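You operate a simulated robot arm through the tools that you are given. There is no shell and no other tool.

The job below is to be done with a simulated two-armed robot. You get a single attempt, and the scene is never put back.

Task
Take the green stamp and put it on the low shelf of the store rack. Take the pale brush and leave it on the end of the roller track. Take the square block and put it on the top of the long bench. Put the olive block on top of the green block. Fetch the grey box from the top of the counter bench and set it on the top of the slat bench. Shut the upper drawer. Take the green rag and put it on the high shelf of the store rack. Do these in any order. Set down upright: green stamp, olive block.
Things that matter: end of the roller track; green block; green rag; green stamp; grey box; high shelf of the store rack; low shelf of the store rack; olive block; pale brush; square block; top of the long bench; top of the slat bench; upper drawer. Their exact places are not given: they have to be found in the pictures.

The check looks at the end state, three seconds after you hand in, the way a careful person would. Anything else that was tipped, shoved, dropped, spilled or broken makes it a failure.

Robot
Two 7-joint arms with two-finger grippers on one trunk, on a base that drives. Base frame: it is fixed to the floor where the robot stands at the start and does not move with it; the origin is under the middle of the robot, x ahead of it, y to its left, z up; the surface under the hand at the start is at about z = 0.62. Units: m, degrees, N and s.
The left shoulder is at the start at [0.05, 0.191, 1.042], the right one opposite. With the tool pointing down near the work surface each hand reaches from about 0.1 to 0.72 m from the robot's upright axis, wherever it stands, measured 20 degrees to its own side. Places, roughly: end of the roller track [-0.8, -3.7, 0.7]; green block (7x6x5 cm) [1.1, -1.8, 0.8]; green rag (13x6x3 cm) [-0.9, 2.3, 1.5]; green stamp [0.5, 0, 0.75]; grey box (6x6x4 cm) [1.8, 1.9, 0.8]; high shelf of the store rack (133x20 cm) [-1.1, 2.34, 1.04]; low shelf of the store rack [-1.1, 2.3, 0.6]; olive block (4x3x5 cm) [1.6, 2.1, 0.8]; pale brush (8x5x5 cm) [0.6, 0.4, 0.6]; square block (6x5x2 cm) [1.5, 1.9, 0.8]; top of the long bench [4, 0.3, 0.8]; top of the slat bench [-1.5, 0, 0.7]; upper drawer [0.6, 2.3, 0.9]. Payload 2.69 kg a hand.
The TCP of each hand is the grasp point between the finger pads, 0.02 m short of the fingertips. In the tool frame z runs along the fingers and y along their closing line. Largest opening 0.1 m; the body of the gripper starts 0.063 m behind the TCP.
Orientation is that of the tool frame in the base frame, as [roll, pitch, yaw] about the fixed x, y, z axes, in that order (R = Rz(yaw) Ry(pitch) Rx(roll)). With the fingers straight down and closing along the base's y, the tool's x points along the base's -x, its y along +y and its z along -z.

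Tools
- The arms move only by the tool send_rows. It takes "left_increments", "right_increments" or both (then of equal length, played together; a hand with none holds still); each is a list of rows, each a list of 3 entries, a list of its own where there are three numbers: the turn, a rotation vector about the tool's x, y, z in degrees, then the shift along the tool's x, y, z in mm, then the finger opening in mm, from 0 to 100. In form: [[[wx, wy, wz], [tx, ty, tz], gripper], ...]. A call has 1 to 20 rows; each row is the pose to reach, as a shift and turn from the pose commanded when the call began, along the tool's axes at that moment. Each row takes 0.2 s and may step no farther than 0.05 m and 8.6 degrees from the row before; otherwise, or with a gripper value out of range, the whole call is refused. Where a pose cannot be reached the arm comes as near as it can. A force on the tool above 40 N (or 10 N above the force at the start of the call, whichever is more), or a blocked arm, ends the call early, and 0.2 s more pass. The fingers move at their own pace (about 0.153 m/s each) and stop on an object; they squeeze with about 25 N. The grip force told is the motor's: it shows also when the fingers shut on nothing. Time passes only in rows, and 0.2 s behind the last, so rows that repeat a pose let the fingers close. It gives the time, the measured TCP pose, the force on the tool (base axes), the opening and the grip force at its end, in the units of the frame above (readings bear some noise), with the torque about the TCP (base axes, N m) and any sound that the robot's microphone picked up, and new pictures: "pictures" is both (left out), scene, wrist or none (wrist: the cameras of the hands that moved).
- Cameras (640 x 400 px; columns grow to the right, rows downward): "scene" is now at [0.114, 0.0408, 1.2022]; the picture's right is [0.48, -0.88, 0.00], its down [-0.57, -0.32, -0.76] and it looks along [0.66, 0.37, -0.65] (base axes); focal length 250 px, centre (320, 200). "left" rides on the left gripper at [0.07, 0.019, -0.099] in its tool frame; the picture's right is [-0.26, 0.97, 0.00], its down [-0.75, -0.20, -0.63] and it looks along [-0.61, -0.16, 0.78] (tool axes); focal length 230 px, centre (320, 200). "right" rides on the right gripper at [0.07, -0.019, -0.099] in its tool frame; the picture's right is [0.26, 0.97, 0.00], its down [-0.75, 0.20, -0.63] and it looks along [-0.61, 0.16, 0.78] (tool axes); focal length 230 px, centre (320, 200).
- raise_lower(by): slides the trunk up (or, below 0, down) by that many m; the arms and the scene camera ride with it, the base frame stays. It gives what a move gives, with no picture.
- steer(legs): drives the robot by 1 to 6 legs, each [ahead, left, turn to the left] in m, m and degrees, along the robot's own axes; the way and the turn of a leg run together, so that a leg with both is an arc; at most 1.5 m and 180 degrees a leg. The arms and the cameras ride along, it lands a little off, and it stops where it bumps. It gives what a move gives, and a new picture of the scene camera.
- aim_head(pan, tilt): turns the head with the scene camera to pan (to the left, within 80 degrees either way) and tilt (down, from -29 to 69), counted from straight ahead of the robot. It gives what a move gives, and a new picture of the scene camera.
- point_at(camera, pixels): for up to 12 pixels [column, row] of the newest picture of that camera ("zoom" is the newest enlarged one), the place [x, y, z] in the base frame of the surface seen there, good to about 0.003 m. The clock stands still meanwhile.
- enlarge(camera, box): a new picture of the part [left, top, right, bottom] of that camera's present view, enlarged. The clock stands still meanwhile.
- finish_job(): hands the job in; it is judged then, once.

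Leave the grippers open and the arms clear of the work at the hand-in unless told otherwise.

The tools are called after "Emit:" as name(argument=value, ...) on one line, values as JSON. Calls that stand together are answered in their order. send_rows: Moves the arms, as the interface text tells. Its arguments: {"type":"object","properties":{"left_increments":{"type":"array","items":{"type":"array"}},"right_increments":{"type":"array","items":{"type":"array"}},"pictures":{"type":"string","enum":["both","scene","wrist","none"]}},"required":[]} The other tools are called the same way: raise_lower (by) slides the trunk up or down; steer (legs) drives the base; aim_head (pan, tilt) turns the head that bears the scene camera; point_at (camera, pixels) gives the place of the surface under pixels of a picture; enlarge (camera, box) takes an enlarged picture of a part of a camera's view; finish_job () hands the job in.

At the start:

```text
t: 0.0
left_position: [0.452, 0.4194, 0.9571]
left_ee_rot: [180.0, 0.0, -179.9]
left_ft_force: [0.1, -1.0, 0.2]
left_torque: [-0.01, -0.01, -0.01]
left_grip_width: 0.0999
left_grip_force: 0.1
right_position: [0.4996, -0.03, 0.8587]
right_ee_rot: [179.9, 0.0, -180.0]
right_ft_force: [0.4, -0.4, 0.0]
right_torque: [0.0, -0.01, 0.03]
right_grip_width: 0.0999
right_grip_force: 0.0
trunk travel left (down, up): [-0.1, 0.223]
robot x, y, heading: [-0.0023, -0.0018, -0.0]
head pan, tilt: [28.9, 40.9]
```

scene: 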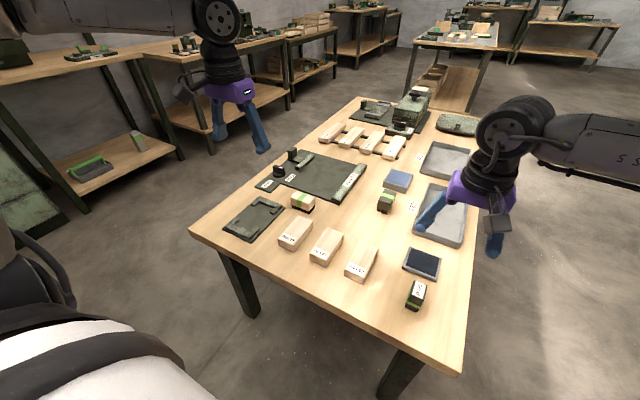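
right: 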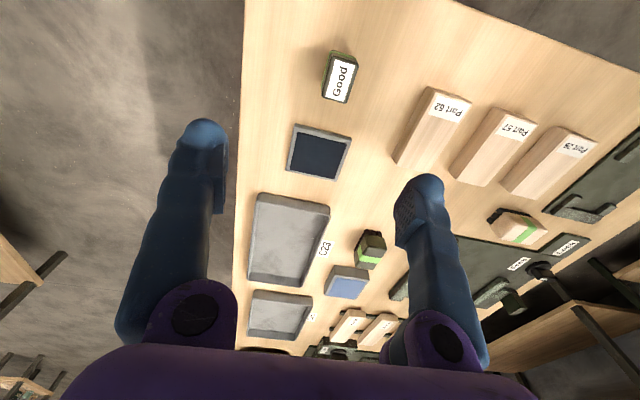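
left: 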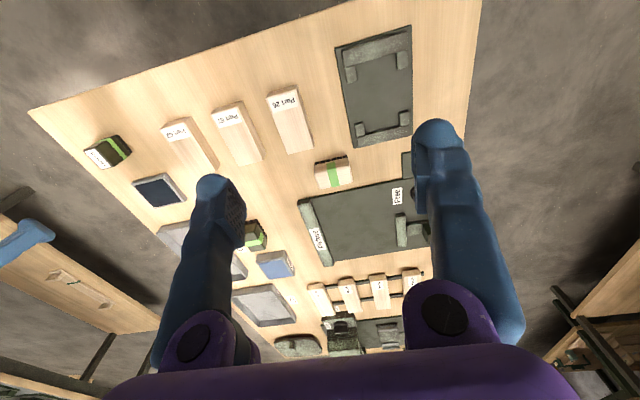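

I see a workbench ahead with stamps, parts and trays. I'll enlarge the scene picture to identify the green stamp and the pale brush.

Emit:
enlarge(camera="scene", box=[190, 90, 490, 320])

Emit:
point_at(camera="scene", pixels=[[416, 290], [386, 200], [303, 197], [397, 178], [422, 262], [325, 240], [250, 215], [410, 105], [456, 122], [460, 370], [195, 232]])

```text
1.74 times, centred on (340, 205) of scene
```

zoom: 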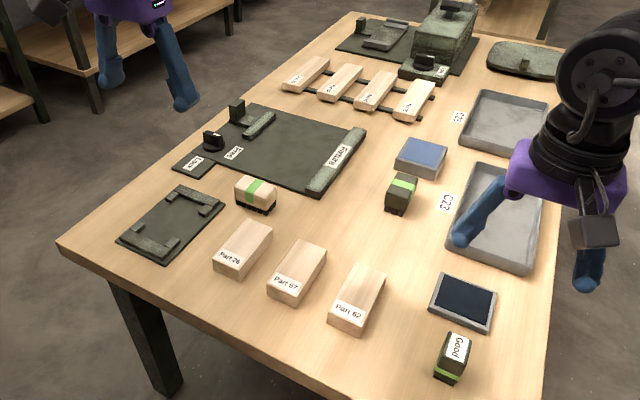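

```text
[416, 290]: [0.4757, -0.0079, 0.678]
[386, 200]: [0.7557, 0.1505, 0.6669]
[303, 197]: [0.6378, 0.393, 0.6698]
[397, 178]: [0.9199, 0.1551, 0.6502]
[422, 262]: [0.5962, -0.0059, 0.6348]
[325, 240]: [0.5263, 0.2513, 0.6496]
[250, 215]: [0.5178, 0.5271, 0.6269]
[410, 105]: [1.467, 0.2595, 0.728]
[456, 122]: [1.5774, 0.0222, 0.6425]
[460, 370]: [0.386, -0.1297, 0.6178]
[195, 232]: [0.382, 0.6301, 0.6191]
```

The "Good" stamp with a green band is near (0.476,-0.008) and the pale brush near (0.638,0.393). I'll enlarge both for their shape and orientation.

Emit:
enlarge(camera="scene", box=[380, 240, 460, 320])

Emit:
enlarge(camera="right", box=[270, 20, 400, 130])

Emit:
enlarge(camera="scene", box=[270, 170, 350, 220])

Emit:
enlarge(camera="left", box=[270, 130, 400, 210])

```text
5.00 times, centred on (420, 280) of scene
```

zoom: 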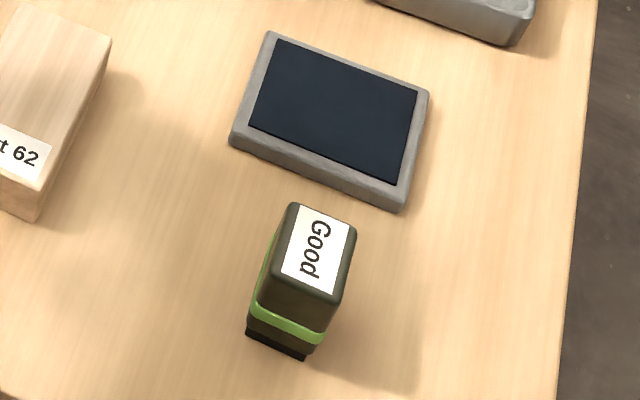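

```text
3.64 times, centred on (335, 75) of right
```

zoom: 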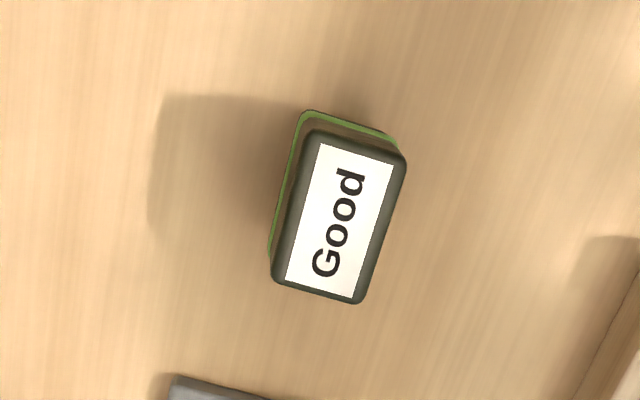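

```text
8.00 times, centred on (310, 195) of scene
```

zoom: 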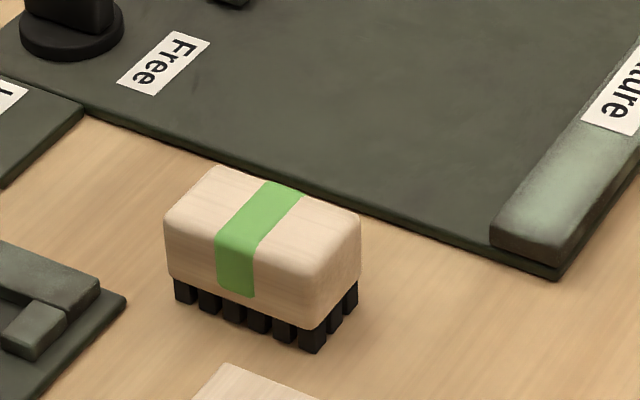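

```text
4.92 times, centred on (335, 170) of left
```

zoom: 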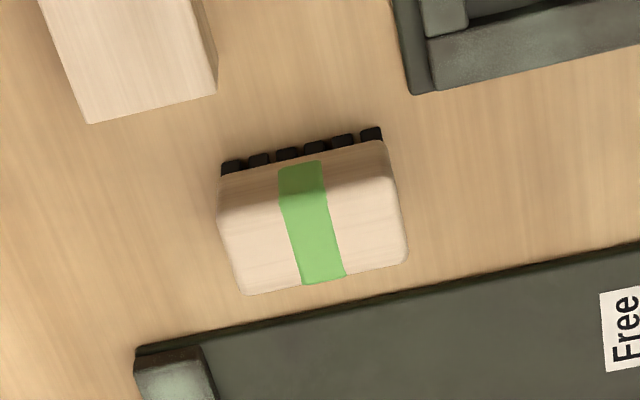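

Stamp top is visible at right-camera corners (333,56),(358,64),(346,103),(322,97). I'll get the places of slightly inset corners, and of the brush top in the left picture.

Emit:
point_at(camera="right", pixels=[[335, 59], [355, 65], [344, 100], [325, 95], [340, 80], [365, 130], [310, 85]])

Emit:
point_at(camera="left", pixels=[[317, 172], [347, 164], [351, 182], [320, 187], [334, 176], [316, 166], [349, 160]])

Emit:
aim_head(pan=79, tilt=20)

```text
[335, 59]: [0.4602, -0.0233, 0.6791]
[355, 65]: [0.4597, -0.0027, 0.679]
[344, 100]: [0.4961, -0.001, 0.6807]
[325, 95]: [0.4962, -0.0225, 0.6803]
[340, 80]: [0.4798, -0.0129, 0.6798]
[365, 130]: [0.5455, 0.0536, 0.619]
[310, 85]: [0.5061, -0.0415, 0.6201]
```

```text
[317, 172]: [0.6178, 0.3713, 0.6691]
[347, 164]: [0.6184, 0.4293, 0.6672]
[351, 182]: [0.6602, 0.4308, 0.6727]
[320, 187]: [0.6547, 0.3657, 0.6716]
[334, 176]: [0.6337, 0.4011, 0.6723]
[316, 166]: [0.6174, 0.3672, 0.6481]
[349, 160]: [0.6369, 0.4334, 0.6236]
```

```text
t: 1.2
left_position: [0.4525, 0.4181, 0.9582]
left_ee_rot: [-179.9, 0.0, -179.9]
left_ft_force: [-0.3, 0.3, 0.0]
left_torque: [0.02, 0.01, 0.0]
left_grip_width: 0.1003
left_grip_force: 0.0
right_position: [0.4979, -0.0296, 0.8593]
right_ee_rot: [-180.0, 0.0, -180.0]
right_ft_force: [0.4, 0.1, -0.5]
right_torque: [0.0, -0.01, -0.03]
right_grip_width: 0.1001
right_grip_force: 0.1
trunk travel left (down, up): [-0.1, 0.223]
robot x, y, heading: [-0.0026, -0.0021, 0.1]
head pan, tilt: [79.0, 20.0]
```

scene: 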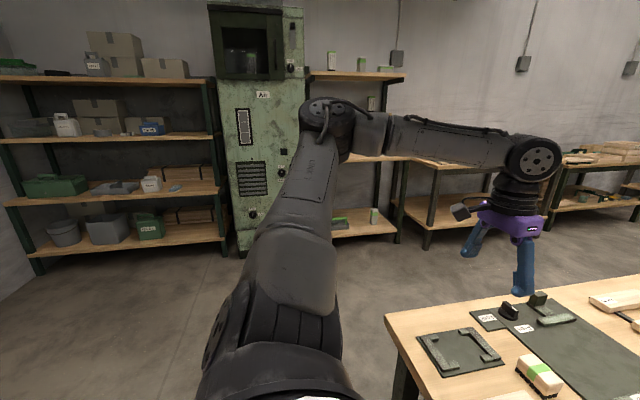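

The store rack with four shelves is at left; the green rag seems to lie on its top shelf. I'll enlarge.

Emit:
enlarge(camera="scene", box=[0, 20, 240, 170])

Emit:
enlarge(camera="scene", box=[0, 130, 240, 280])

Emit:
point_at(camera="scene", pixels=[[18, 65], [55, 73], [80, 138], [120, 140], [110, 193], [175, 187], [200, 190], [15, 202], [200, 137], [225, 240]])

Emit:
enlarge(camera="scene", box=[300, 40, 460, 250])

```text
2.67 times, centred on (120, 95) of scene
```

zoom: 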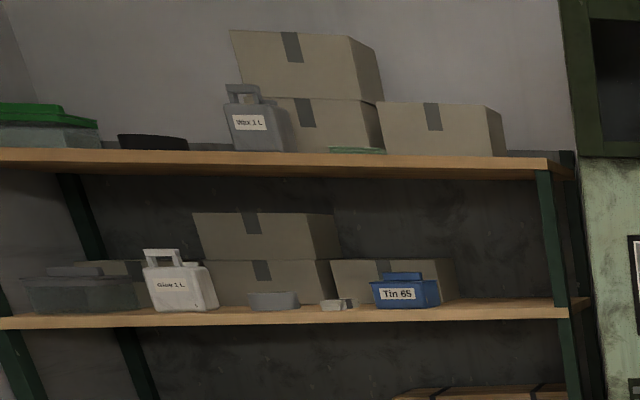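

```text
2.67 times, centred on (120, 205) of scene
```

zoom: 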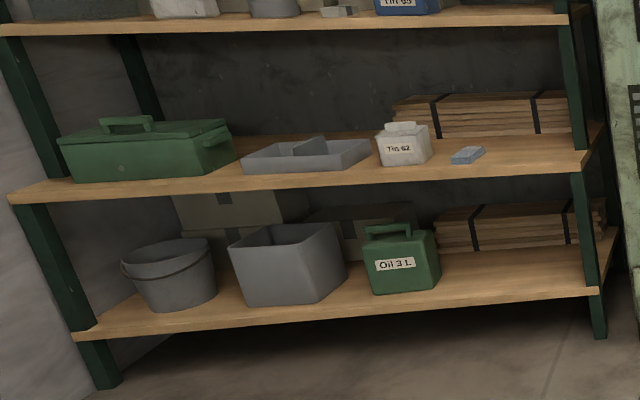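

```text
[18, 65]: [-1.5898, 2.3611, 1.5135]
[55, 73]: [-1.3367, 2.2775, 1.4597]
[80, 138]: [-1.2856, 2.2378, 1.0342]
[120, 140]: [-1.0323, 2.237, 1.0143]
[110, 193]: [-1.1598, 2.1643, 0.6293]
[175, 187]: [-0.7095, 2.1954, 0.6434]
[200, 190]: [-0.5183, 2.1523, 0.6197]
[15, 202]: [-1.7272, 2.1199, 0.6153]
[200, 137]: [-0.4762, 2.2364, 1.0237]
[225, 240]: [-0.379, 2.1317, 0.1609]
```

```text
1.90 times, centred on (380, 145) of scene
```

zoom: 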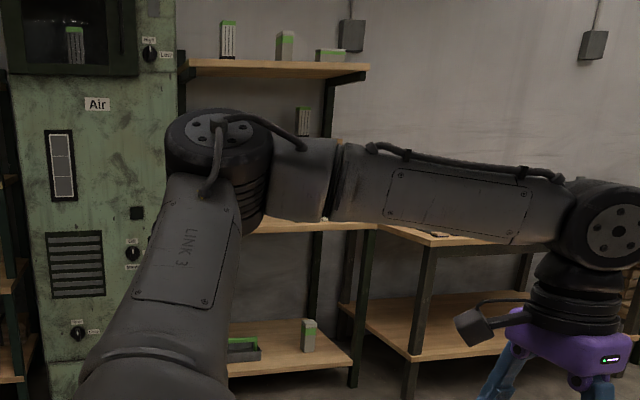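

Stamp: top centre about (0.478,-0.012), top z 0.680, narrow side along y. Brush: centre about (0.637,0.400), top 0.672, narrow side along x. First step: right hand tilts 30° forward and hovers back of the stamp; left hand turns 90° and hovers above the brush.

Emit:
send_rows(right_increments=[[[0, -6, 0], [14, 4, 10], 100], [[0, -12, 0], [28, 8, 30], 100], [[0, -18, 0], [42, 12, 50], 100], [[0, -24, 0], [56, 16, 70], 100], [[0, -30, 0], [70, 18, 90], 100], [[0, -30, 0], [70, 18, 100], 100], [[0, -30, 0], [70, 18, 110], 100], [[0, -30, 0], [70, 18, 116], 100], [[0, -30, 0], [70, 18, 116], 100], [[0, -30, 0], [70, 18, 116], 100], [[0, -30, 0], [70, 18, 116], 100], [[0, -30, 0], [70, 18, 116], 100]], left_increments=[[[0, 0, 8], [-15, -2, 10], 100], [[0, 0, 16], [-30, -4, 25], 100], [[0, 0, 24], [-45, -6, 40], 100], [[0, 0, 32], [-60, -8, 60], 100], [[0, 0, 40], [-80, -10, 80], 100], [[0, 0, 48], [-100, -12, 100], 100], [[0, 0, 56], [-120, -14, 120], 100], [[0, 0, 64], [-140, -16, 140], 100], [[0, 0, 72], [-160, -18, 160], 100], [[0, 0, 80], [-175, -19, 175], 100], [[0, 0, 86], [-185, -19, 190], 100], [[0, 0, 90], [-185, -19, 198], 100]], pictures="wrist")

```text
t: 3.8
left_position: [0.597, 0.404, 0.7832]
left_ee_rot: [179.9, 0.1, 90.0]
left_ft_force: [0.1, -0.8, 0.0]
left_torque: [0.01, -0.01, 0.02]
left_grip_width: 0.0999
left_grip_force: 0.0
left hand out of reach, approached as far as the arm can: row 9, 10, 11, 12
right_position: [0.4309, -0.0119, 0.7422]
right_ee_rot: [-180.0, 30.0, 179.9]
right_ft_force: [-0.5, 0.2, 0.1]
right_torque: [0.0, 0.01, 0.02]
right_grip_width: 0.0999
right_grip_force: 0.1
trunk travel left (down, up): [-0.1, 0.223]
robot x, y, heading: [-0.0015, 0.0008, -0.2]
head pan, tilt: [79.0, 20.0]
```

right: 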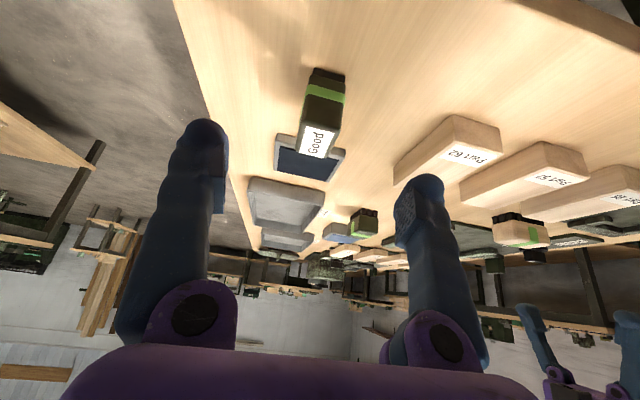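
left: 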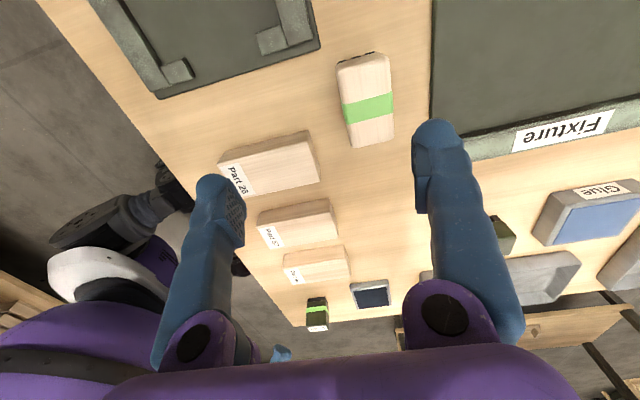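

Right is well lined up behind the stamp; left is at its reach limit (I'll strafe left later). Now the right hand goes down along its axis 98 mm and closes on the stamp.

Emit:
send_rows(right_increments=[[[0, 0, 0], [1, 0, 30], 100], [[0, 0, 0], [2, 0, 60], 100], [[0, 0, 0], [2, 0, 85], 100], [[0, 0, 0], [2, 0, 98], 100], [[0, 0, 0], [2, 0, 98], 100]], pictures="wrist")

```text
t: 5.0
left_position: [0.5966, 0.4031, 0.7819]
left_ee_rot: [179.9, 0.0, 90.1]
left_ft_force: [0.0, 0.4, 0.2]
left_torque: [0.01, 0.01, -0.05]
left_grip_width: 0.1
left_grip_force: 0.1
right_position: [0.4756, -0.0123, 0.6571]
right_ee_rot: [180.0, 30.0, 180.0]
right_ft_force: [-0.8, 0.1, -0.2]
right_torque: [-0.02, -0.03, 0.0]
right_grip_width: 0.0999
right_grip_force: 0.0
trunk travel left (down, up): [-0.1, 0.223]
robot x, y, heading: [-0.0001, 0.0, -0.1]
head pan, tilt: [79.0, 20.0]
```

right: 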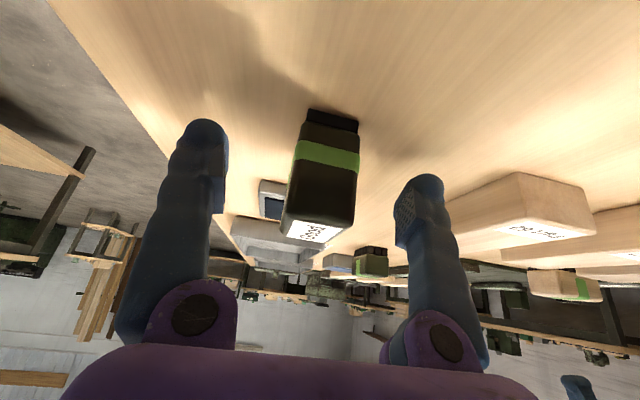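

The stamp stands between the open fingers. I close the right gripper.

Emit:
send_rows(right_increments=[[[0, 0, 0], [0, 0, 0], 60], [[0, 0, 0], [0, 0, 0], 30], [[0, 0, 0], [0, 0, 0], 10], [[0, 0, 0], [0, 0, 0], 10], [[0, 0, 0], [0, 0, 0], 10]], pictures="wrist")

```text
t: 6.2
left_position: [0.5964, 0.4037, 0.7815]
left_ee_rot: [179.9, 0.0, 90.2]
left_ft_force: [0.4, -0.1, 0.7]
left_torque: [0.01, -0.01, -0.02]
left_grip_width: 0.1
left_grip_force: 0.0
right_position: [0.4755, -0.0121, 0.6559]
right_ee_rot: [179.9, 30.0, 179.8]
right_ft_force: [-0.1, 0.3, -0.4]
right_torque: [0.02, -0.01, 0.0]
right_grip_width: 0.031
right_grip_force: 25.3
trunk travel left (down, up): [-0.1, 0.223]
robot x, y, heading: [-0.0, 0.0007, -0.1]
head pan, tilt: [79.0, 20.0]
```

right: 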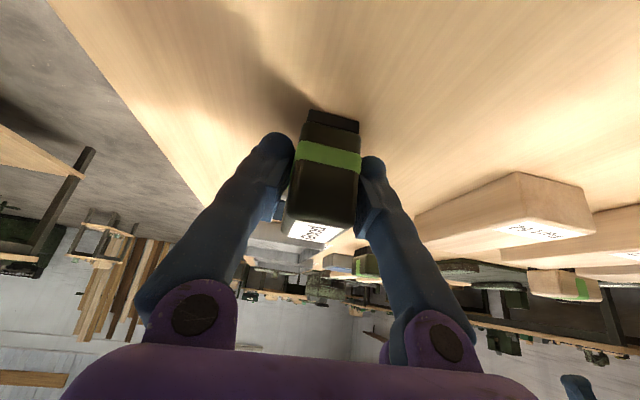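

Held at 31 mm. I lift it straight up, then back.

Emit:
send_rows(right_increments=[[[0, 0, 0], [-10, 0, -17], 10], [[0, 0, 0], [-20, 0, -35], 10], [[0, 0, 0], [-25, 0, -80], 10], [[0, 0, 0], [-25, 0, -125], 10], [[0, 0, 0], [-20, 0, -170], 10], [[0, 0, 0], [-14, 0, -215], 10], [[0, 0, 0], [-14, 0, -223], 10]], pictures="wrist")

Emit:
steer(legs=[[0, 0.2, 0]])

```text
t: 7.8
left_position: [0.5964, 0.4027, 0.7824]
left_ee_rot: [179.9, 0.1, 90.0]
left_ft_force: [-0.4, 0.1, -0.1]
left_torque: [0.04, -0.01, 0.01]
left_grip_width: 0.1
left_grip_force: 0.1
right_position: [0.3765, -0.0124, 0.8566]
right_ee_rot: [-179.9, 30.0, 180.0]
right_ft_force: [0.8, 0.4, -1.0]
right_torque: [-0.04, 0.05, 0.01]
right_grip_width: 0.0308
right_grip_force: 24.6
trunk travel left (down, up): [-0.1, 0.223]
robot x, y, heading: [0.0013, 0.0008, -0.1]
head pan, tilt: [79.0, 20.0]
```

right: 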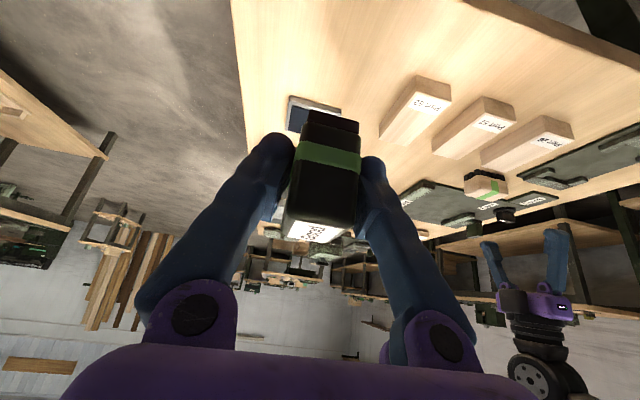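

```text
t: 10.2
left_position: [0.5973, 0.6046, 0.7811]
left_ee_rot: [179.9, 0.0, 90.1]
left_ft_force: [-0.1, -0.6, 0.6]
left_torque: [0.03, -0.03, 0.02]
left_grip_width: 0.1002
left_grip_force: 0.0
right_position: [0.3767, 0.1879, 0.8565]
right_ee_rot: [-180.0, 30.0, -180.0]
right_ft_force: [0.7, 0.5, -1.5]
right_torque: [0.02, -0.01, -0.01]
right_grip_width: 0.0309
right_grip_force: 25.1
trunk travel left (down, up): [-0.1, 0.223]
robot x, y, heading: [0.0004, 0.2021, 0.3]
head pan, tilt: [79.0, 20.0]
```

scene: 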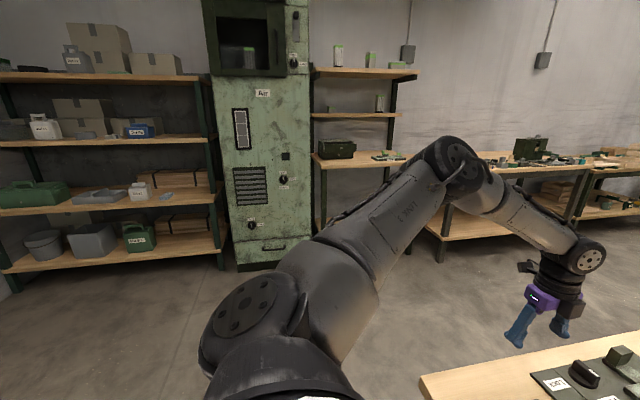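

Left hand is now within better reach. I shift it -0.2 m along y over the brush, and check where it lands.

Emit:
send_rows(left_increments=[[[0, 0, 0], [-40, 0, 0], 100], [[0, 0, 0], [-80, 0, 0], 100], [[0, 0, 0], [-120, 0, 0], 100], [[0, 0, 0], [-160, 0, 0], 100], [[0, 0, 0], [-203, 0, 0], 100], [[0, 0, 0], [-203, 0, 0], 100]], pictures="wrist")

```text
t: 11.6
left_position: [0.5451, 0.4437, 0.812]
left_ee_rot: [179.8, 0.0, 90.1]
left_ft_force: [-0.5, 0.3, -0.1]
left_torque: [-0.01, -0.03, 0.01]
left_grip_width: 0.1
left_grip_force: 0.1
left hand out of reach, approached as far as the arm can: row 1, 2, 3, 4, 5, 6
right_position: [0.3766, 0.1885, 0.8581]
right_ee_rot: [-179.9, 30.0, -180.0]
right_ft_force: [-0.8, -0.5, -0.6]
right_torque: [-0.03, -0.02, 0.0]
right_grip_width: 0.0309
right_grip_force: 25.7
trunk travel left (down, up): [-0.1, 0.223]
robot x, y, heading: [-0.0019, 0.2039, 0.2]
head pan, tilt: [79.0, 20.0]
```

left: 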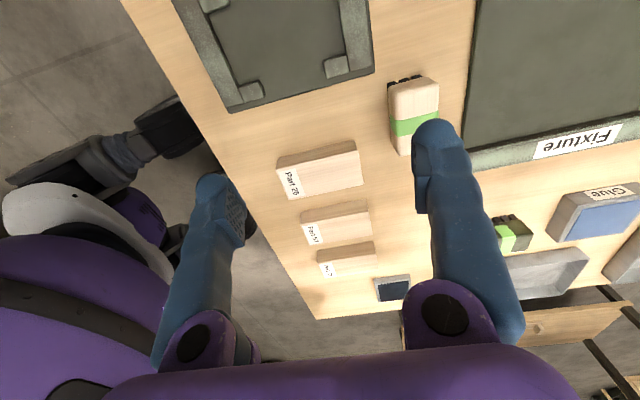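

The left hand stops short with this wrist turn (+90). I'll rotate it back the other way (toward −90), and see if the reach improves.

Emit:
send_rows(left_increments=[[[0, 0, -8.5], [0, 0, 0], 100], [[0, 0, -17], [0, 0, 0], 100], [[0, 0, -25.5], [0, 0, 0], 100], [[0, 0, -34], [0, 0, 0], 100], [[0, 0, -42.5], [0, 0, 0], 100], [[0, 0, -51], [0, 0, 0], 100], [[0, 0, -59.5], [0, 0, 0], 100], [[0, 0, -68], [0, 0, 0], 100], [[0, 0, -76.5], [0, 0, 0], 100], [[0, 0, -85], [0, 0, 0], 100], [[0, 0, -90], [0, 0, 0], 100]], pictures="none")

Emit:
send_rows(left_increments=[[[0, 0, -8.5], [0, 0, 0], 100], [[0, 0, -17], [0, 0, 0], 100], [[0, 0, -25.5], [0, 0, 0], 100], [[0, 0, -34], [0, 0, 0], 100], [[0, 0, -42.5], [0, 0, 0], 100], [[0, 0, -51], [0, 0, 0], 100], [[0, 0, -59.5], [0, 0, 0], 100], [[0, 0, -68], [0, 0, 0], 100], [[0, 0, -76.5], [0, 0, 0], 100], [[0, 0, -85], [0, 0, 0], 100], [[0, 0, -90], [0, 0, 0], 100]], pictures="wrist")

```text
t: 14.0
left_position: [0.5448, 0.4422, 0.8129]
left_ee_rot: [-179.9, 0.2, -179.8]
left_ft_force: [-0.1, 0.2, 0.6]
left_torque: [-0.03, -0.03, -0.02]
left_grip_width: 0.1001
left_grip_force: 0.0
right_position: [0.3757, 0.1883, 0.8573]
right_ee_rot: [-180.0, 30.0, -180.0]
right_ft_force: [0.6, -0.5, -0.9]
right_torque: [0.03, 0.03, 0.01]
right_grip_width: 0.0309
right_grip_force: 25.2
trunk travel left (down, up): [-0.1, 0.223]
robot x, y, heading: [-0.0019, 0.2019, 0.2]
head pan, tilt: [79.0, 20.0]
```

```text
t: 16.4
left_position: [0.5456, 0.4435, 0.8135]
left_ee_rot: [-179.8, -0.1, -89.7]
left_ft_force: [0.7, 0.0, 0.1]
left_torque: [0.0, 0.0, 0.0]
left_grip_width: 0.1
left_grip_force: 0.0
right_position: [0.377, 0.189, 0.8574]
right_ee_rot: [180.0, 30.1, -180.0]
right_ft_force: [-0.3, 0.4, -1.4]
right_torque: [0.0, -0.03, -0.03]
right_grip_width: 0.0308
right_grip_force: 24.5
trunk travel left (down, up): [-0.1, 0.223]
robot x, y, heading: [0.0, 0.2011, 0.1]
head pan, tilt: [79.0, 20.0]
```

left: 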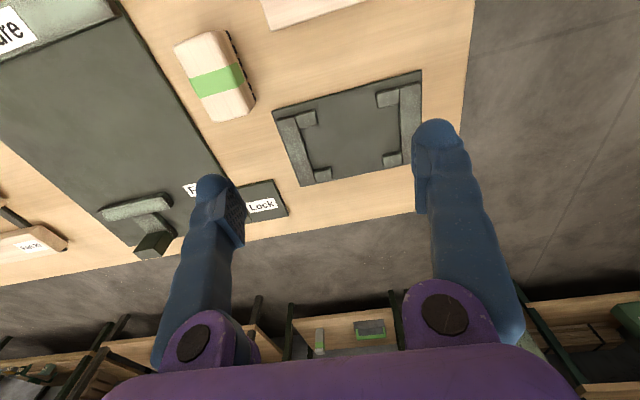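

Now with yaw −90, I move over the brush (target 0.637, 0.400, 0.76).

Emit:
send_rows(left_increments=[[[0, 0, 0], [15, -30, 15], 100], [[0, 0, 0], [30, -60, 30], 100], [[0, 0, 0], [43, -92, 50], 100], [[0, 0, 0], [43, -92, 50], 100]], pictures="wrist")

```text
t: 17.4
left_position: [0.5553, 0.4581, 0.8108]
left_ee_rot: [-179.9, 0.0, -90.0]
left_ft_force: [-0.4, 0.5, -0.5]
left_torque: [0.0, 0.0, -0.04]
left_grip_width: 0.0999
left_grip_force: 0.0
left hand out of reach, approached as far as the arm can: row 1, 2, 3, 4
right_position: [0.3767, 0.1886, 0.8585]
right_ee_rot: [179.9, 30.0, 179.9]
right_ft_force: [-0.1, 0.8, -1.4]
right_torque: [0.01, 0.0, 0.0]
right_grip_width: 0.031
right_grip_force: 25.0
trunk travel left (down, up): [-0.1, 0.223]
robot x, y, heading: [-0.0029, 0.2005, -0.3]
head pan, tilt: [79.0, 20.0]
```

left: 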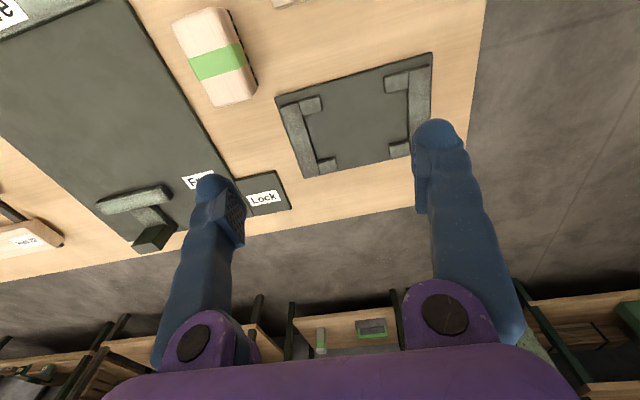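

Still stopped short, perhaps an awkward arm posture. I go back up with the wrist at its start yaw, then retry from above.

Emit:
send_rows(left_increments=[[[0, 0, 8.5], [0, 0, -15], 100], [[0, 0, 17], [0, 0, -30], 100], [[0, 0, 25.5], [0, 15, -45], 100], [[0, 0, 34], [0, 30, -60], 100], [[0, 0, 42.5], [0, 45, -75], 100], [[0, 0, 51], [0, 60, -90], 100], [[0, 0, 59.5], [0, 75, -105], 100], [[0, 0, 68], [0, 90, -120], 100], [[0, 0, 76.5], [0, 100, -130], 100], [[0, 0, 85], [0, 100, -140], 100], [[0, 0, 90], [0, 100, -150], 100]], pictures="none")

Emit:
aim_head(pan=30, tilt=40)

```text
t: 19.8
left_position: [0.455, 0.458, 0.9617]
left_ee_rot: [180.0, 0.1, 180.0]
left_ft_force: [0.2, 0.9, -0.2]
left_torque: [-0.01, 0.0, 0.01]
left_grip_width: 0.1
left_grip_force: 0.0
right_position: [0.3757, 0.189, 0.8572]
right_ee_rot: [-180.0, 30.1, 180.0]
right_ft_force: [0.4, -0.2, -1.7]
right_torque: [-0.02, -0.02, 0.01]
right_grip_width: 0.0309
right_grip_force: 24.6
trunk travel left (down, up): [-0.1, 0.223]
robot x, y, heading: [0.0008, 0.1999, 0.1]
head pan, tilt: [79.0, 20.0]
```

```text
t: 20.9
left_position: [0.4566, 0.4565, 0.9604]
left_ee_rot: [-180.0, 0.1, -179.9]
left_ft_force: [-0.4, 0.3, -0.3]
left_torque: [0.0, -0.02, -0.03]
left_grip_width: 0.0999
left_grip_force: 0.1
right_position: [0.3759, 0.1886, 0.8573]
right_ee_rot: [179.9, 30.1, 180.0]
right_ft_force: [0.1, -1.5, -1.7]
right_torque: [-0.03, -0.01, -0.03]
right_grip_width: 0.0312
right_grip_force: 25.0
trunk travel left (down, up): [-0.1, 0.223]
robot x, y, heading: [-0.0015, 0.2017, -0.1]
head pan, tilt: [30.0, 40.0]
```

scene: 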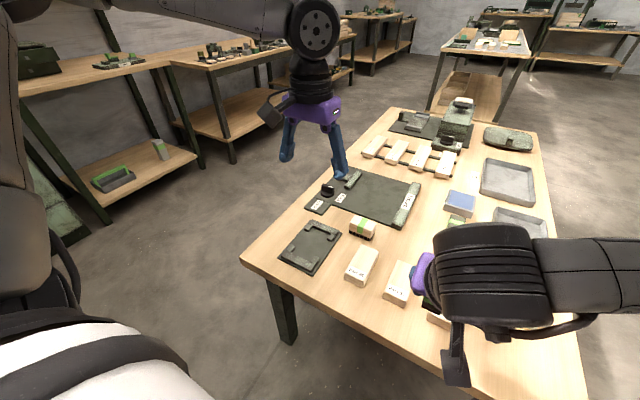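

I try the same target with the start wrist yaw (fingers closing along y).

Emit:
send_rows(left_increments=[[[0, 0, 0], [-30, -15, 10], 100], [[0, 0, 0], [-60, -30, 30], 100], [[0, 0, 0], [-90, -45, 50], 100], [[0, 0, 0], [-120, -58, 80], 100], [[0, 0, 0], [-150, -58, 110], 100], [[0, 0, 0], [-180, -58, 140], 100], [[0, 0, 0], [-180, -58, 160], 100], [[0, 0, 0], [-180, -58, 160], 100]], pictures="none")

```text
t: 22.7
left_position: [0.563, 0.4517, 0.8358]
left_ee_rot: [180.0, 0.2, -180.0]
left_ft_force: [0.2, -0.5, 0.1]
left_torque: [-0.03, 0.01, -0.01]
left_grip_width: 0.1003
left_grip_force: 0.1
left hand out of reach, approached as far as the arm can: row 4, 5, 6, 7, 8
right_position: [0.3763, 0.1881, 0.8577]
right_ee_rot: [179.9, 30.0, -179.9]
right_ft_force: [-0.2, -0.2, -0.9]
right_torque: [-0.01, 0.01, 0.01]
right_grip_width: 0.0311
right_grip_force: 25.2
trunk travel left (down, up): [-0.1, 0.223]
robot x, y, heading: [-0.0027, 0.2008, 0.0]
head pan, tilt: [30.0, 40.0]
```

Still limited at z 0.84; I test whether lower is more reachable by going straight down 80 mm (brush and parts are 0.67 high, hand stays above).

Emit:
send_rows(left_increments=[[[0, 0, 0], [0, 0, 20], 100], [[0, 0, 0], [0, 0, 40], 100], [[0, 0, 0], [0, 0, 60], 100], [[0, 0, 0], [0, 0, 80], 100]], pictures="scene")

```text
t: 23.7
left_position: [0.5409, 0.4702, 0.7703]
left_ee_rot: [180.0, 0.0, -179.8]
left_ft_force: [-0.4, -0.1, 0.3]
left_torque: [0.02, 0.01, 0.04]
left_grip_width: 0.1
left_grip_force: 0.1
left hand out of reach, approached as far as the arm can: row 1, 2, 3, 4
right_position: [0.3758, 0.1877, 0.8582]
right_ee_rot: [-179.9, 30.0, -179.9]
right_ft_force: [0.3, 0.9, -1.5]
right_torque: [0.02, 0.0, 0.02]
right_grip_width: 0.0309
right_grip_force: 25.0
trunk travel left (down, up): [-0.1, 0.223]
robot x, y, heading: [-0.0006, 0.1999, 0.0]
head pan, tilt: [30.0, 40.0]
```

scene: 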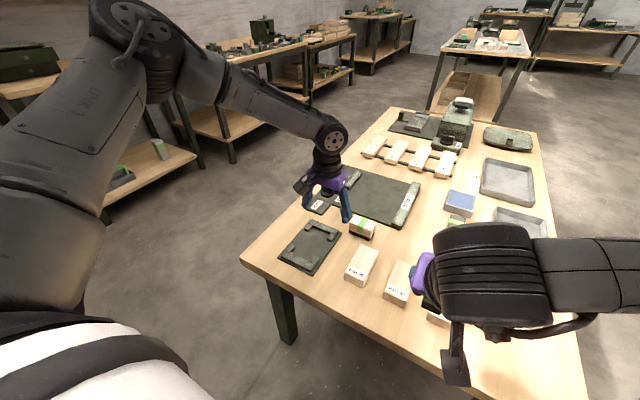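

The arm is wrist-limited when vertical. The tilted posture served the right arm well, so I tilt the left 35° forward too and hover behind the brush (0.580, 0.400, 0.739), closing along y.

Emit:
send_rows(left_increments=[[[0, -7, 0], [0, 0, -20], 100], [[0, -14, 0], [0, -10, -30], 100], [[0, -21, 0], [-10, -25, -30], 100], [[0, -28, 0], [-20, -40, -20], 100], [[0, -35, 0], [-30, -55, -10], 100], [[0, -35, 0], [-39, -70, 10], 100], [[0, -35, 0], [-39, -70, 31], 100], [[0, -35, 0], [-39, -70, 31], 100]], pictures="wrist")

```text
t: 25.5
left_position: [0.5649, 0.423, 0.7652]
left_ee_rot: [-179.9, 35.1, -180.0]
left_ft_force: [-0.4, 0.5, -0.7]
left_torque: [0.01, 0.01, -0.02]
left_grip_width: 0.1
left_grip_force: 0.1
left hand out of reach, approached as far as the arm can: row 6, 7, 8
right_position: [0.377, 0.1891, 0.8576]
right_ee_rot: [-180.0, 30.0, -179.9]
right_ft_force: [-0.3, -1.2, -0.9]
right_torque: [0.01, -0.02, 0.01]
right_grip_width: 0.0308
right_grip_force: 25.7
trunk travel left (down, up): [-0.1, 0.223]
robot x, y, heading: [0.0007, 0.2006, -0.1]
head pan, tilt: [30.0, 40.0]
```

left: 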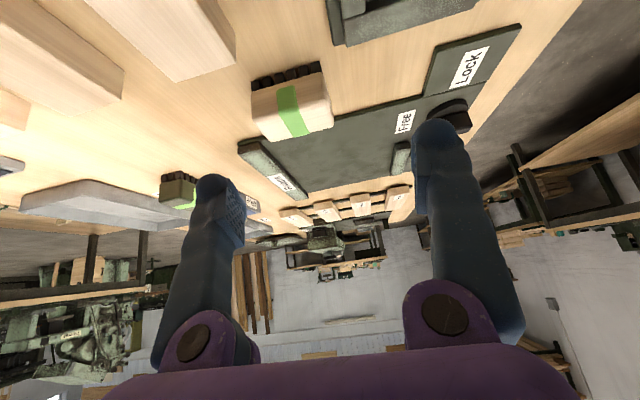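

Left is posture-limited inward. Turning the base 20° right puts the brush further on the left arm's own side at a shorter radius; hands are above all table things (≥0.745).

Emit:
steer(legs=[[0, 0, -20]])

```text
t: 27.0
left_position: [0.6061, 0.216, 0.768]
left_ee_rot: [-179.9, 35.1, 159.9]
left_ft_force: [-0.1, 0.2, 0.4]
left_torque: [-0.03, -0.03, -0.01]
left_grip_width: 0.1
left_grip_force: 0.0
right_position: [0.3494, 0.0593, 0.857]
right_ee_rot: [-179.9, 30.0, 159.8]
right_ft_force: [-0.4, -0.5, -1.8]
right_torque: [0.0, -0.01, 0.0]
right_grip_width: 0.031
right_grip_force: 25.1
trunk travel left (down, up): [-0.1, 0.223]
robot x, y, heading: [0.0032, 0.1965, -20.3]
head pan, tilt: [30.0, 40.0]
```

scene: 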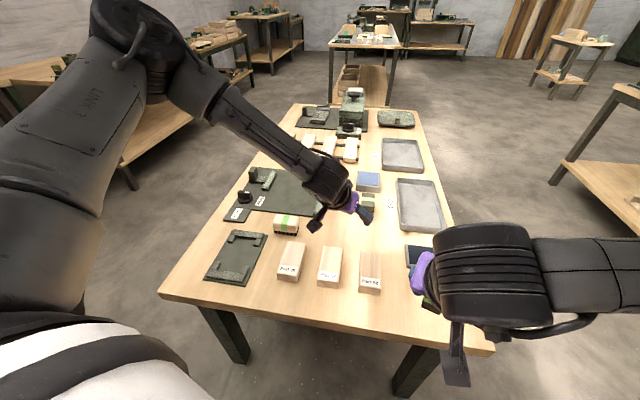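

Now I move the left hand to the hover point behind the brush, turning 20° back to align with it.

Emit:
send_rows(left_increments=[[[-2.3, 0, -3.3], [18, 33, -5], 100], [[-4.6, 0, -6.6], [35, 66, -11], 100], [[-6.9, 0, -9.8], [53, 98, -16], 100], [[-9.2, 0, -13.1], [71, 131, -21], 100], [[-11.5, 0, -16.4], [88, 164, -27], 100], [[-11.5, 0, -16.4], [88, 164, -27], 100]], pictures="wrist")

```text
t: 28.4
left_position: [0.5822, 0.3992, 0.7388]
left_ee_rot: [180.0, 35.1, -179.9]
left_ft_force: [-1.1, 0.3, 1.1]
left_torque: [0.0, -0.02, 0.0]
left_grip_width: 0.0999
left_grip_force: 0.1
right_position: [0.3492, 0.0599, 0.8578]
right_ee_rot: [-180.0, 30.0, 159.8]
right_ft_force: [-0.3, 1.2, -1.8]
right_torque: [-0.03, 0.01, -0.02]
right_grip_width: 0.0311
right_grip_force: 24.9
trunk travel left (down, up): [-0.1, 0.223]
robot x, y, heading: [-0.0005, 0.2027, -20.3]
head pan, tilt: [30.0, 40.0]
```

left: 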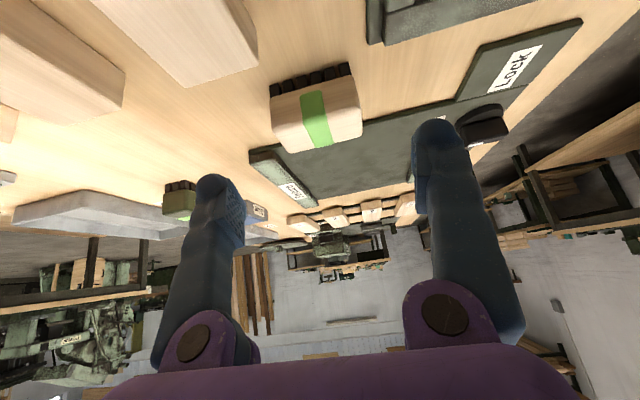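

Reached. I measure the brush's ends in this picture: front face corners (272,97),(355,75), top far corners (287,152),(362,133).

Emit:
point_at(camera="left", pixels=[[274, 100], [353, 80], [289, 150], [360, 134], [275, 115], [358, 100], [316, 110], [320, 145]])

```text
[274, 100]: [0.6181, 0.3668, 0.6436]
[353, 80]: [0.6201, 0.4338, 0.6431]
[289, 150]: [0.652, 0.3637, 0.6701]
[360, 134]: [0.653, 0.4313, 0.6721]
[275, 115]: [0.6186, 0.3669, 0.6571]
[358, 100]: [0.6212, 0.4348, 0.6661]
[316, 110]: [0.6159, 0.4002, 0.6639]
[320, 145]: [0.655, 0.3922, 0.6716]
```

Brush spans y 0.361–0.437, centre (0.637,0.399). I advance 97 mm along the tool axis.

Emit:
send_rows(left_increments=[[[0, 0, 0], [1, 0, 30], 100], [[0, 0, 0], [1, 0, 60], 100], [[0, 0, 0], [2, 0, 82], 100], [[0, 0, 0], [2, 0, 97], 100], [[0, 0, 0], [2, 0, 97], 100]], pictures="wrist")

```text
t: 29.6
left_position: [0.6327, 0.403, 0.6714]
left_ee_rot: [-179.9, 35.2, -179.9]
left_ft_force: [0.4, 0.3, -0.6]
left_torque: [0.0, 0.01, -0.03]
left_grip_width: 0.1
left_grip_force: 0.0
left hand out of reach, approached as far as the arm can: row 4, 5
right_position: [0.3493, 0.059, 0.8571]
right_ee_rot: [-180.0, 29.9, 159.7]
right_ft_force: [-0.6, 0.5, -1.0]
right_torque: [-0.01, 0.0, -0.02]
right_grip_width: 0.0308
right_grip_force: 24.9
trunk travel left (down, up): [-0.1, 0.223]
robot x, y, heading: [-0.0013, 0.2041, -20.1]
head pan, tilt: [30.0, 40.0]
```

left: 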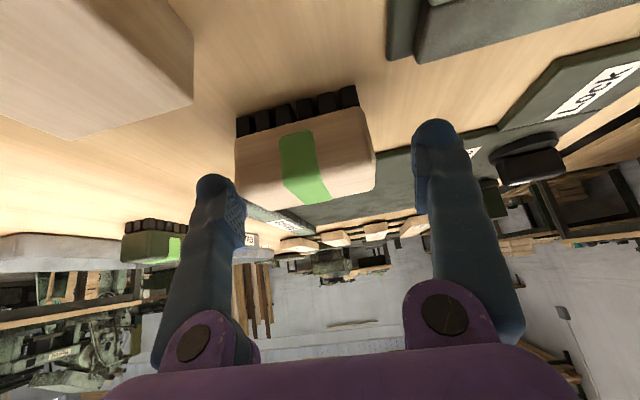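

Just short by ~13 mm in height; lowering the trunk 14 mm brings the hand down onto it.

Emit:
raise_lower(by=-0.015)

Emit:
send_rows(left_increments=[[[0, 0, 0], [-2, -3, 2], 100], [[0, 0, 0], [-2, -3, 2], 100]], pictures="wrist")

```text
t: 30.2
left_position: [0.6322, 0.4033, 0.6558]
left_ee_rot: [-179.8, 35.1, -180.0]
left_ft_force: [0.2, -1.2, -0.4]
left_torque: [0.0, 0.01, -0.04]
left_grip_width: 0.1003
left_grip_force: 0.0
right_position: [0.3485, 0.0587, 0.842]
right_ee_rot: [-180.0, 30.0, 159.8]
right_ft_force: [0.6, -0.2, -1.5]
right_torque: [-0.02, 0.03, 0.03]
right_grip_width: 0.0307
right_grip_force: 24.9
trunk travel left (down, up): [-0.085, 0.238]
robot x, y, heading: [0.0013, 0.1996, -19.9]
head pan, tilt: [30.0, 40.0]
```

```text
t: 30.8
left_position: [0.6346, 0.4003, 0.6567]
left_ee_rot: [-180.0, 35.0, -179.9]
left_ft_force: [0.5, 0.1, 0.6]
left_torque: [-0.02, -0.01, 0.02]
left_grip_width: 0.1001
left_grip_force: 0.2
right_position: [0.3506, 0.0595, 0.8417]
right_ee_rot: [-179.9, 29.9, 159.8]
right_ft_force: [0.4, 0.6, -0.4]
right_torque: [-0.01, 0.01, 0.0]
right_grip_width: 0.0309
right_grip_force: 24.7
trunk travel left (down, up): [-0.085, 0.238]
robot x, y, heading: [0.0012, 0.1997, -20.2]
head pan, tilt: [30.0, 40.0]
```

left: 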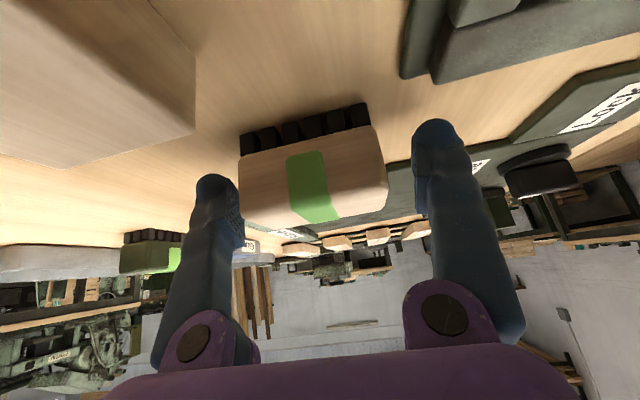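

Lined up at (0.635,0.400,0.657). I close the left gripper.

Emit:
send_rows(left_increments=[[[0, 0, 0], [0, 0, 0], 80], [[0, 0, 0], [0, 0, 0], 60], [[0, 0, 0], [0, 0, 0], 50], [[0, 0, 0], [0, 0, 0], 50]], pictures="wrist")

```text
t: 31.8
left_position: [0.6345, 0.4016, 0.6566]
left_ee_rot: [-179.8, 35.0, 179.9]
left_ft_force: [1.2, -0.3, 1.8]
left_torque: [-0.07, 0.02, -0.01]
left_grip_width: 0.0801
left_grip_force: 24.9
right_position: [0.3486, 0.058, 0.8429]
right_ee_rot: [-180.0, 30.0, 159.8]
right_ft_force: [0.0, 0.1, -1.6]
right_torque: [0.0, 0.01, 0.04]
right_grip_width: 0.0309
right_grip_force: 25.1
trunk travel left (down, up): [-0.085, 0.238]
robot x, y, heading: [0.0008, 0.2012, -20.2]
head pan, tilt: [30.0, 40.0]
```

left: 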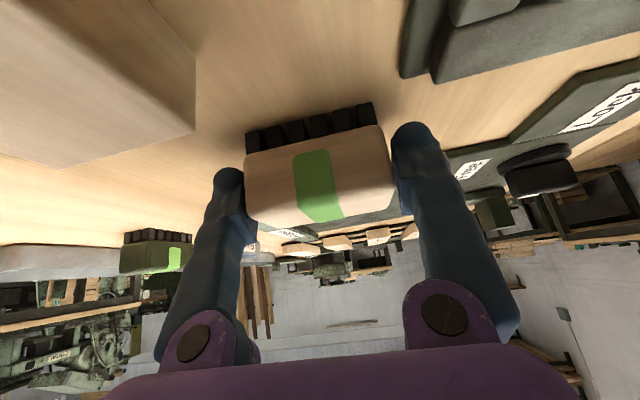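

Held (80 mm). I lift straight up, then draw back.

Emit:
send_rows(left_increments=[[[0, 0, 0], [-11, 0, -16], 50], [[0, 0, 0], [-23, 0, -33], 50], [[0, 0, 0], [-34, 0, -57], 50], [[0, 0, 0], [-34, 0, -100], 50], [[0, 0, 0], [-20, 0, -140], 50], [[0, 0, 0], [0, 0, -180], 50], [[0, 0, 0], [19, 0, -225], 50], [[0, 0, 0], [19, 0, -233], 50]], pictures="wrist")

```text
t: 33.6
left_position: [0.4907, 0.4001, 0.8332]
left_ee_rot: [180.0, 34.9, 180.0]
left_ft_force: [0.3, -0.2, -1.5]
left_torque: [0.01, 0.05, 0.03]
left_grip_width: 0.0802
left_grip_force: 24.7
left hand out of reach, approached as far as the arm can: row 8
right_position: [0.3492, 0.0598, 0.8427]
right_ee_rot: [-180.0, 30.1, 159.8]
right_ft_force: [0.0, -0.4, -0.6]
right_torque: [0.02, 0.03, 0.01]
right_grip_width: 0.0311
right_grip_force: 25.2
trunk travel left (down, up): [-0.085, 0.238]
robot x, y, heading: [-0.0011, 0.2016, -20.0]
head pan, tilt: [30.0, 40.0]
```

left: 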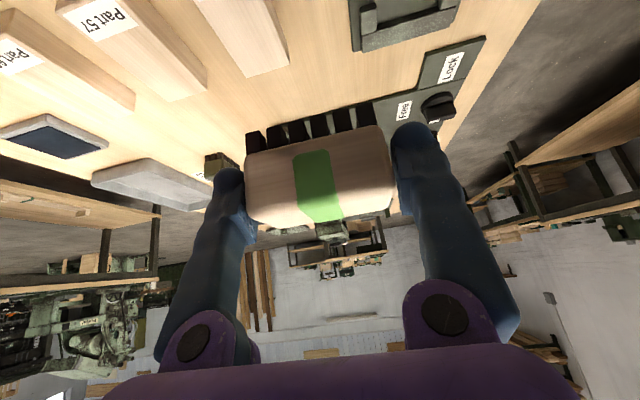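

Both held. I back away from the table and turn left to face the rack (heading 90°).

Emit:
steer(legs=[[-0.3, 0, 0], [0, 0, 110]])

Emit:
aim_head(pan=20, tilt=15)

```text
t: 40.3
left_position: [-0.6402, 0.6989, 0.8335]
left_ee_rot: [-179.9, 35.0, -70.2]
left_ft_force: [-0.5, -1.1, -1.3]
left_torque: [0.01, 0.02, -0.02]
left_grip_width: 0.0794
left_grip_force: 24.7
right_position: [-0.2711, 0.681, 0.8429]
right_ee_rot: [-180.0, 30.0, -90.3]
right_ft_force: [0.0, 0.2, -1.0]
right_torque: [0.03, 0.0, -0.03]
right_grip_width: 0.0309
right_grip_force: 24.6
trunk travel left (down, up): [-0.085, 0.238]
robot x, y, heading: [-0.2895, 0.3045, 89.9]
head pan, tilt: [30.0, 40.0]
```

scene: 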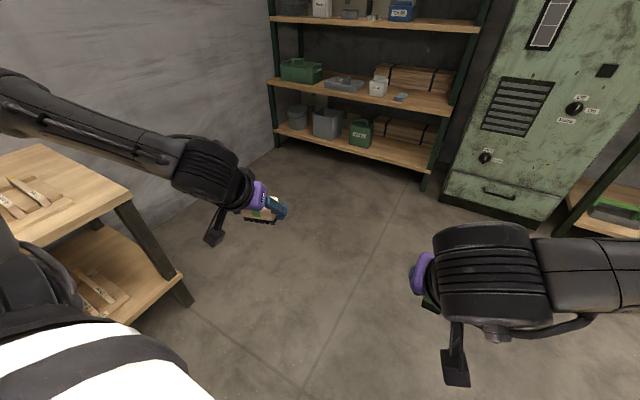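

```text
t: 41.2
left_position: [-0.6392, 0.6985, 0.8332]
left_ee_rot: [-179.9, 34.8, -70.2]
left_ft_force: [-1.1, -0.6, -0.2]
left_torque: [-0.02, 0.03, 0.01]
left_grip_width: 0.0797
left_grip_force: 25.3
right_position: [-0.2714, 0.6818, 0.8419]
right_ee_rot: [179.9, 30.0, -90.3]
right_ft_force: [-0.4, -0.1, -1.6]
right_torque: [-0.03, 0.02, -0.01]
right_grip_width: 0.0308
right_grip_force: 25.0
trunk travel left (down, up): [-0.085, 0.238]
robot x, y, heading: [-0.285, 0.3046, 89.7]
head pan, tilt: [20.0, 15.0]
```

scene: 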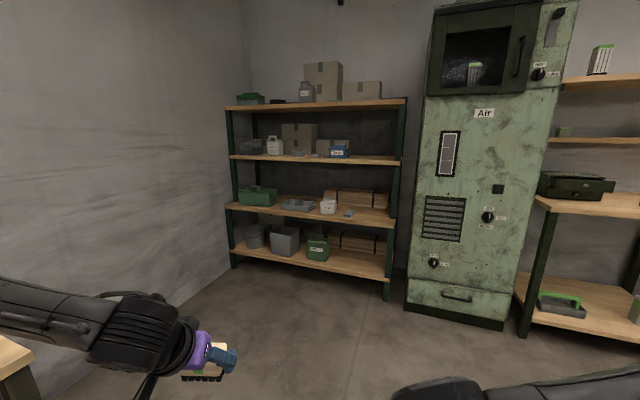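

The rack is ahead. I measure the shelf edges and free spots, and enlarge it.

Emit:
enlarge(camera="scene", box=[220, 50, 420, 190])

Emit:
enlarge(camera="scene", box=[220, 170, 420, 300])

Emit:
point_at(camera="scene", pixels=[[370, 223], [370, 216], [365, 160], [290, 157], [300, 108], [370, 106], [324, 103], [348, 213], [275, 211], [317, 210], [385, 220], [328, 100]])

```text
2.86 times, centred on (320, 120) of scene
```

zoom: 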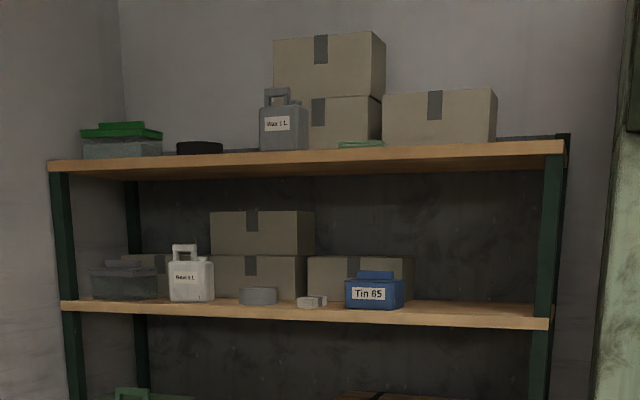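

```text
3.08 times, centred on (320, 235) of scene
```

zoom: 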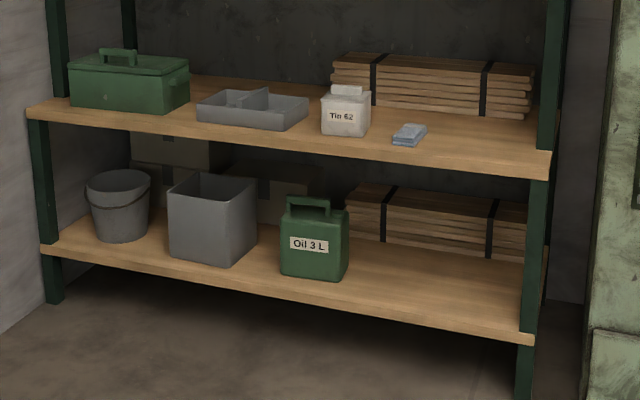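

```text
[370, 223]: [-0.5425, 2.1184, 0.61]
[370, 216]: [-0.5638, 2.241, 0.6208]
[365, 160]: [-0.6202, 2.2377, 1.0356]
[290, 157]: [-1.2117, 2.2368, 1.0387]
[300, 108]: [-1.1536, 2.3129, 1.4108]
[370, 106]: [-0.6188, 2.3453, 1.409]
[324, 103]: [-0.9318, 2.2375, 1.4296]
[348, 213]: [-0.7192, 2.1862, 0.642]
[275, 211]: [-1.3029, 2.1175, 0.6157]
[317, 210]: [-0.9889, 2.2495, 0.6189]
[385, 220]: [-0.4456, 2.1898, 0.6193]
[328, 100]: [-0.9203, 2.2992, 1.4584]
```

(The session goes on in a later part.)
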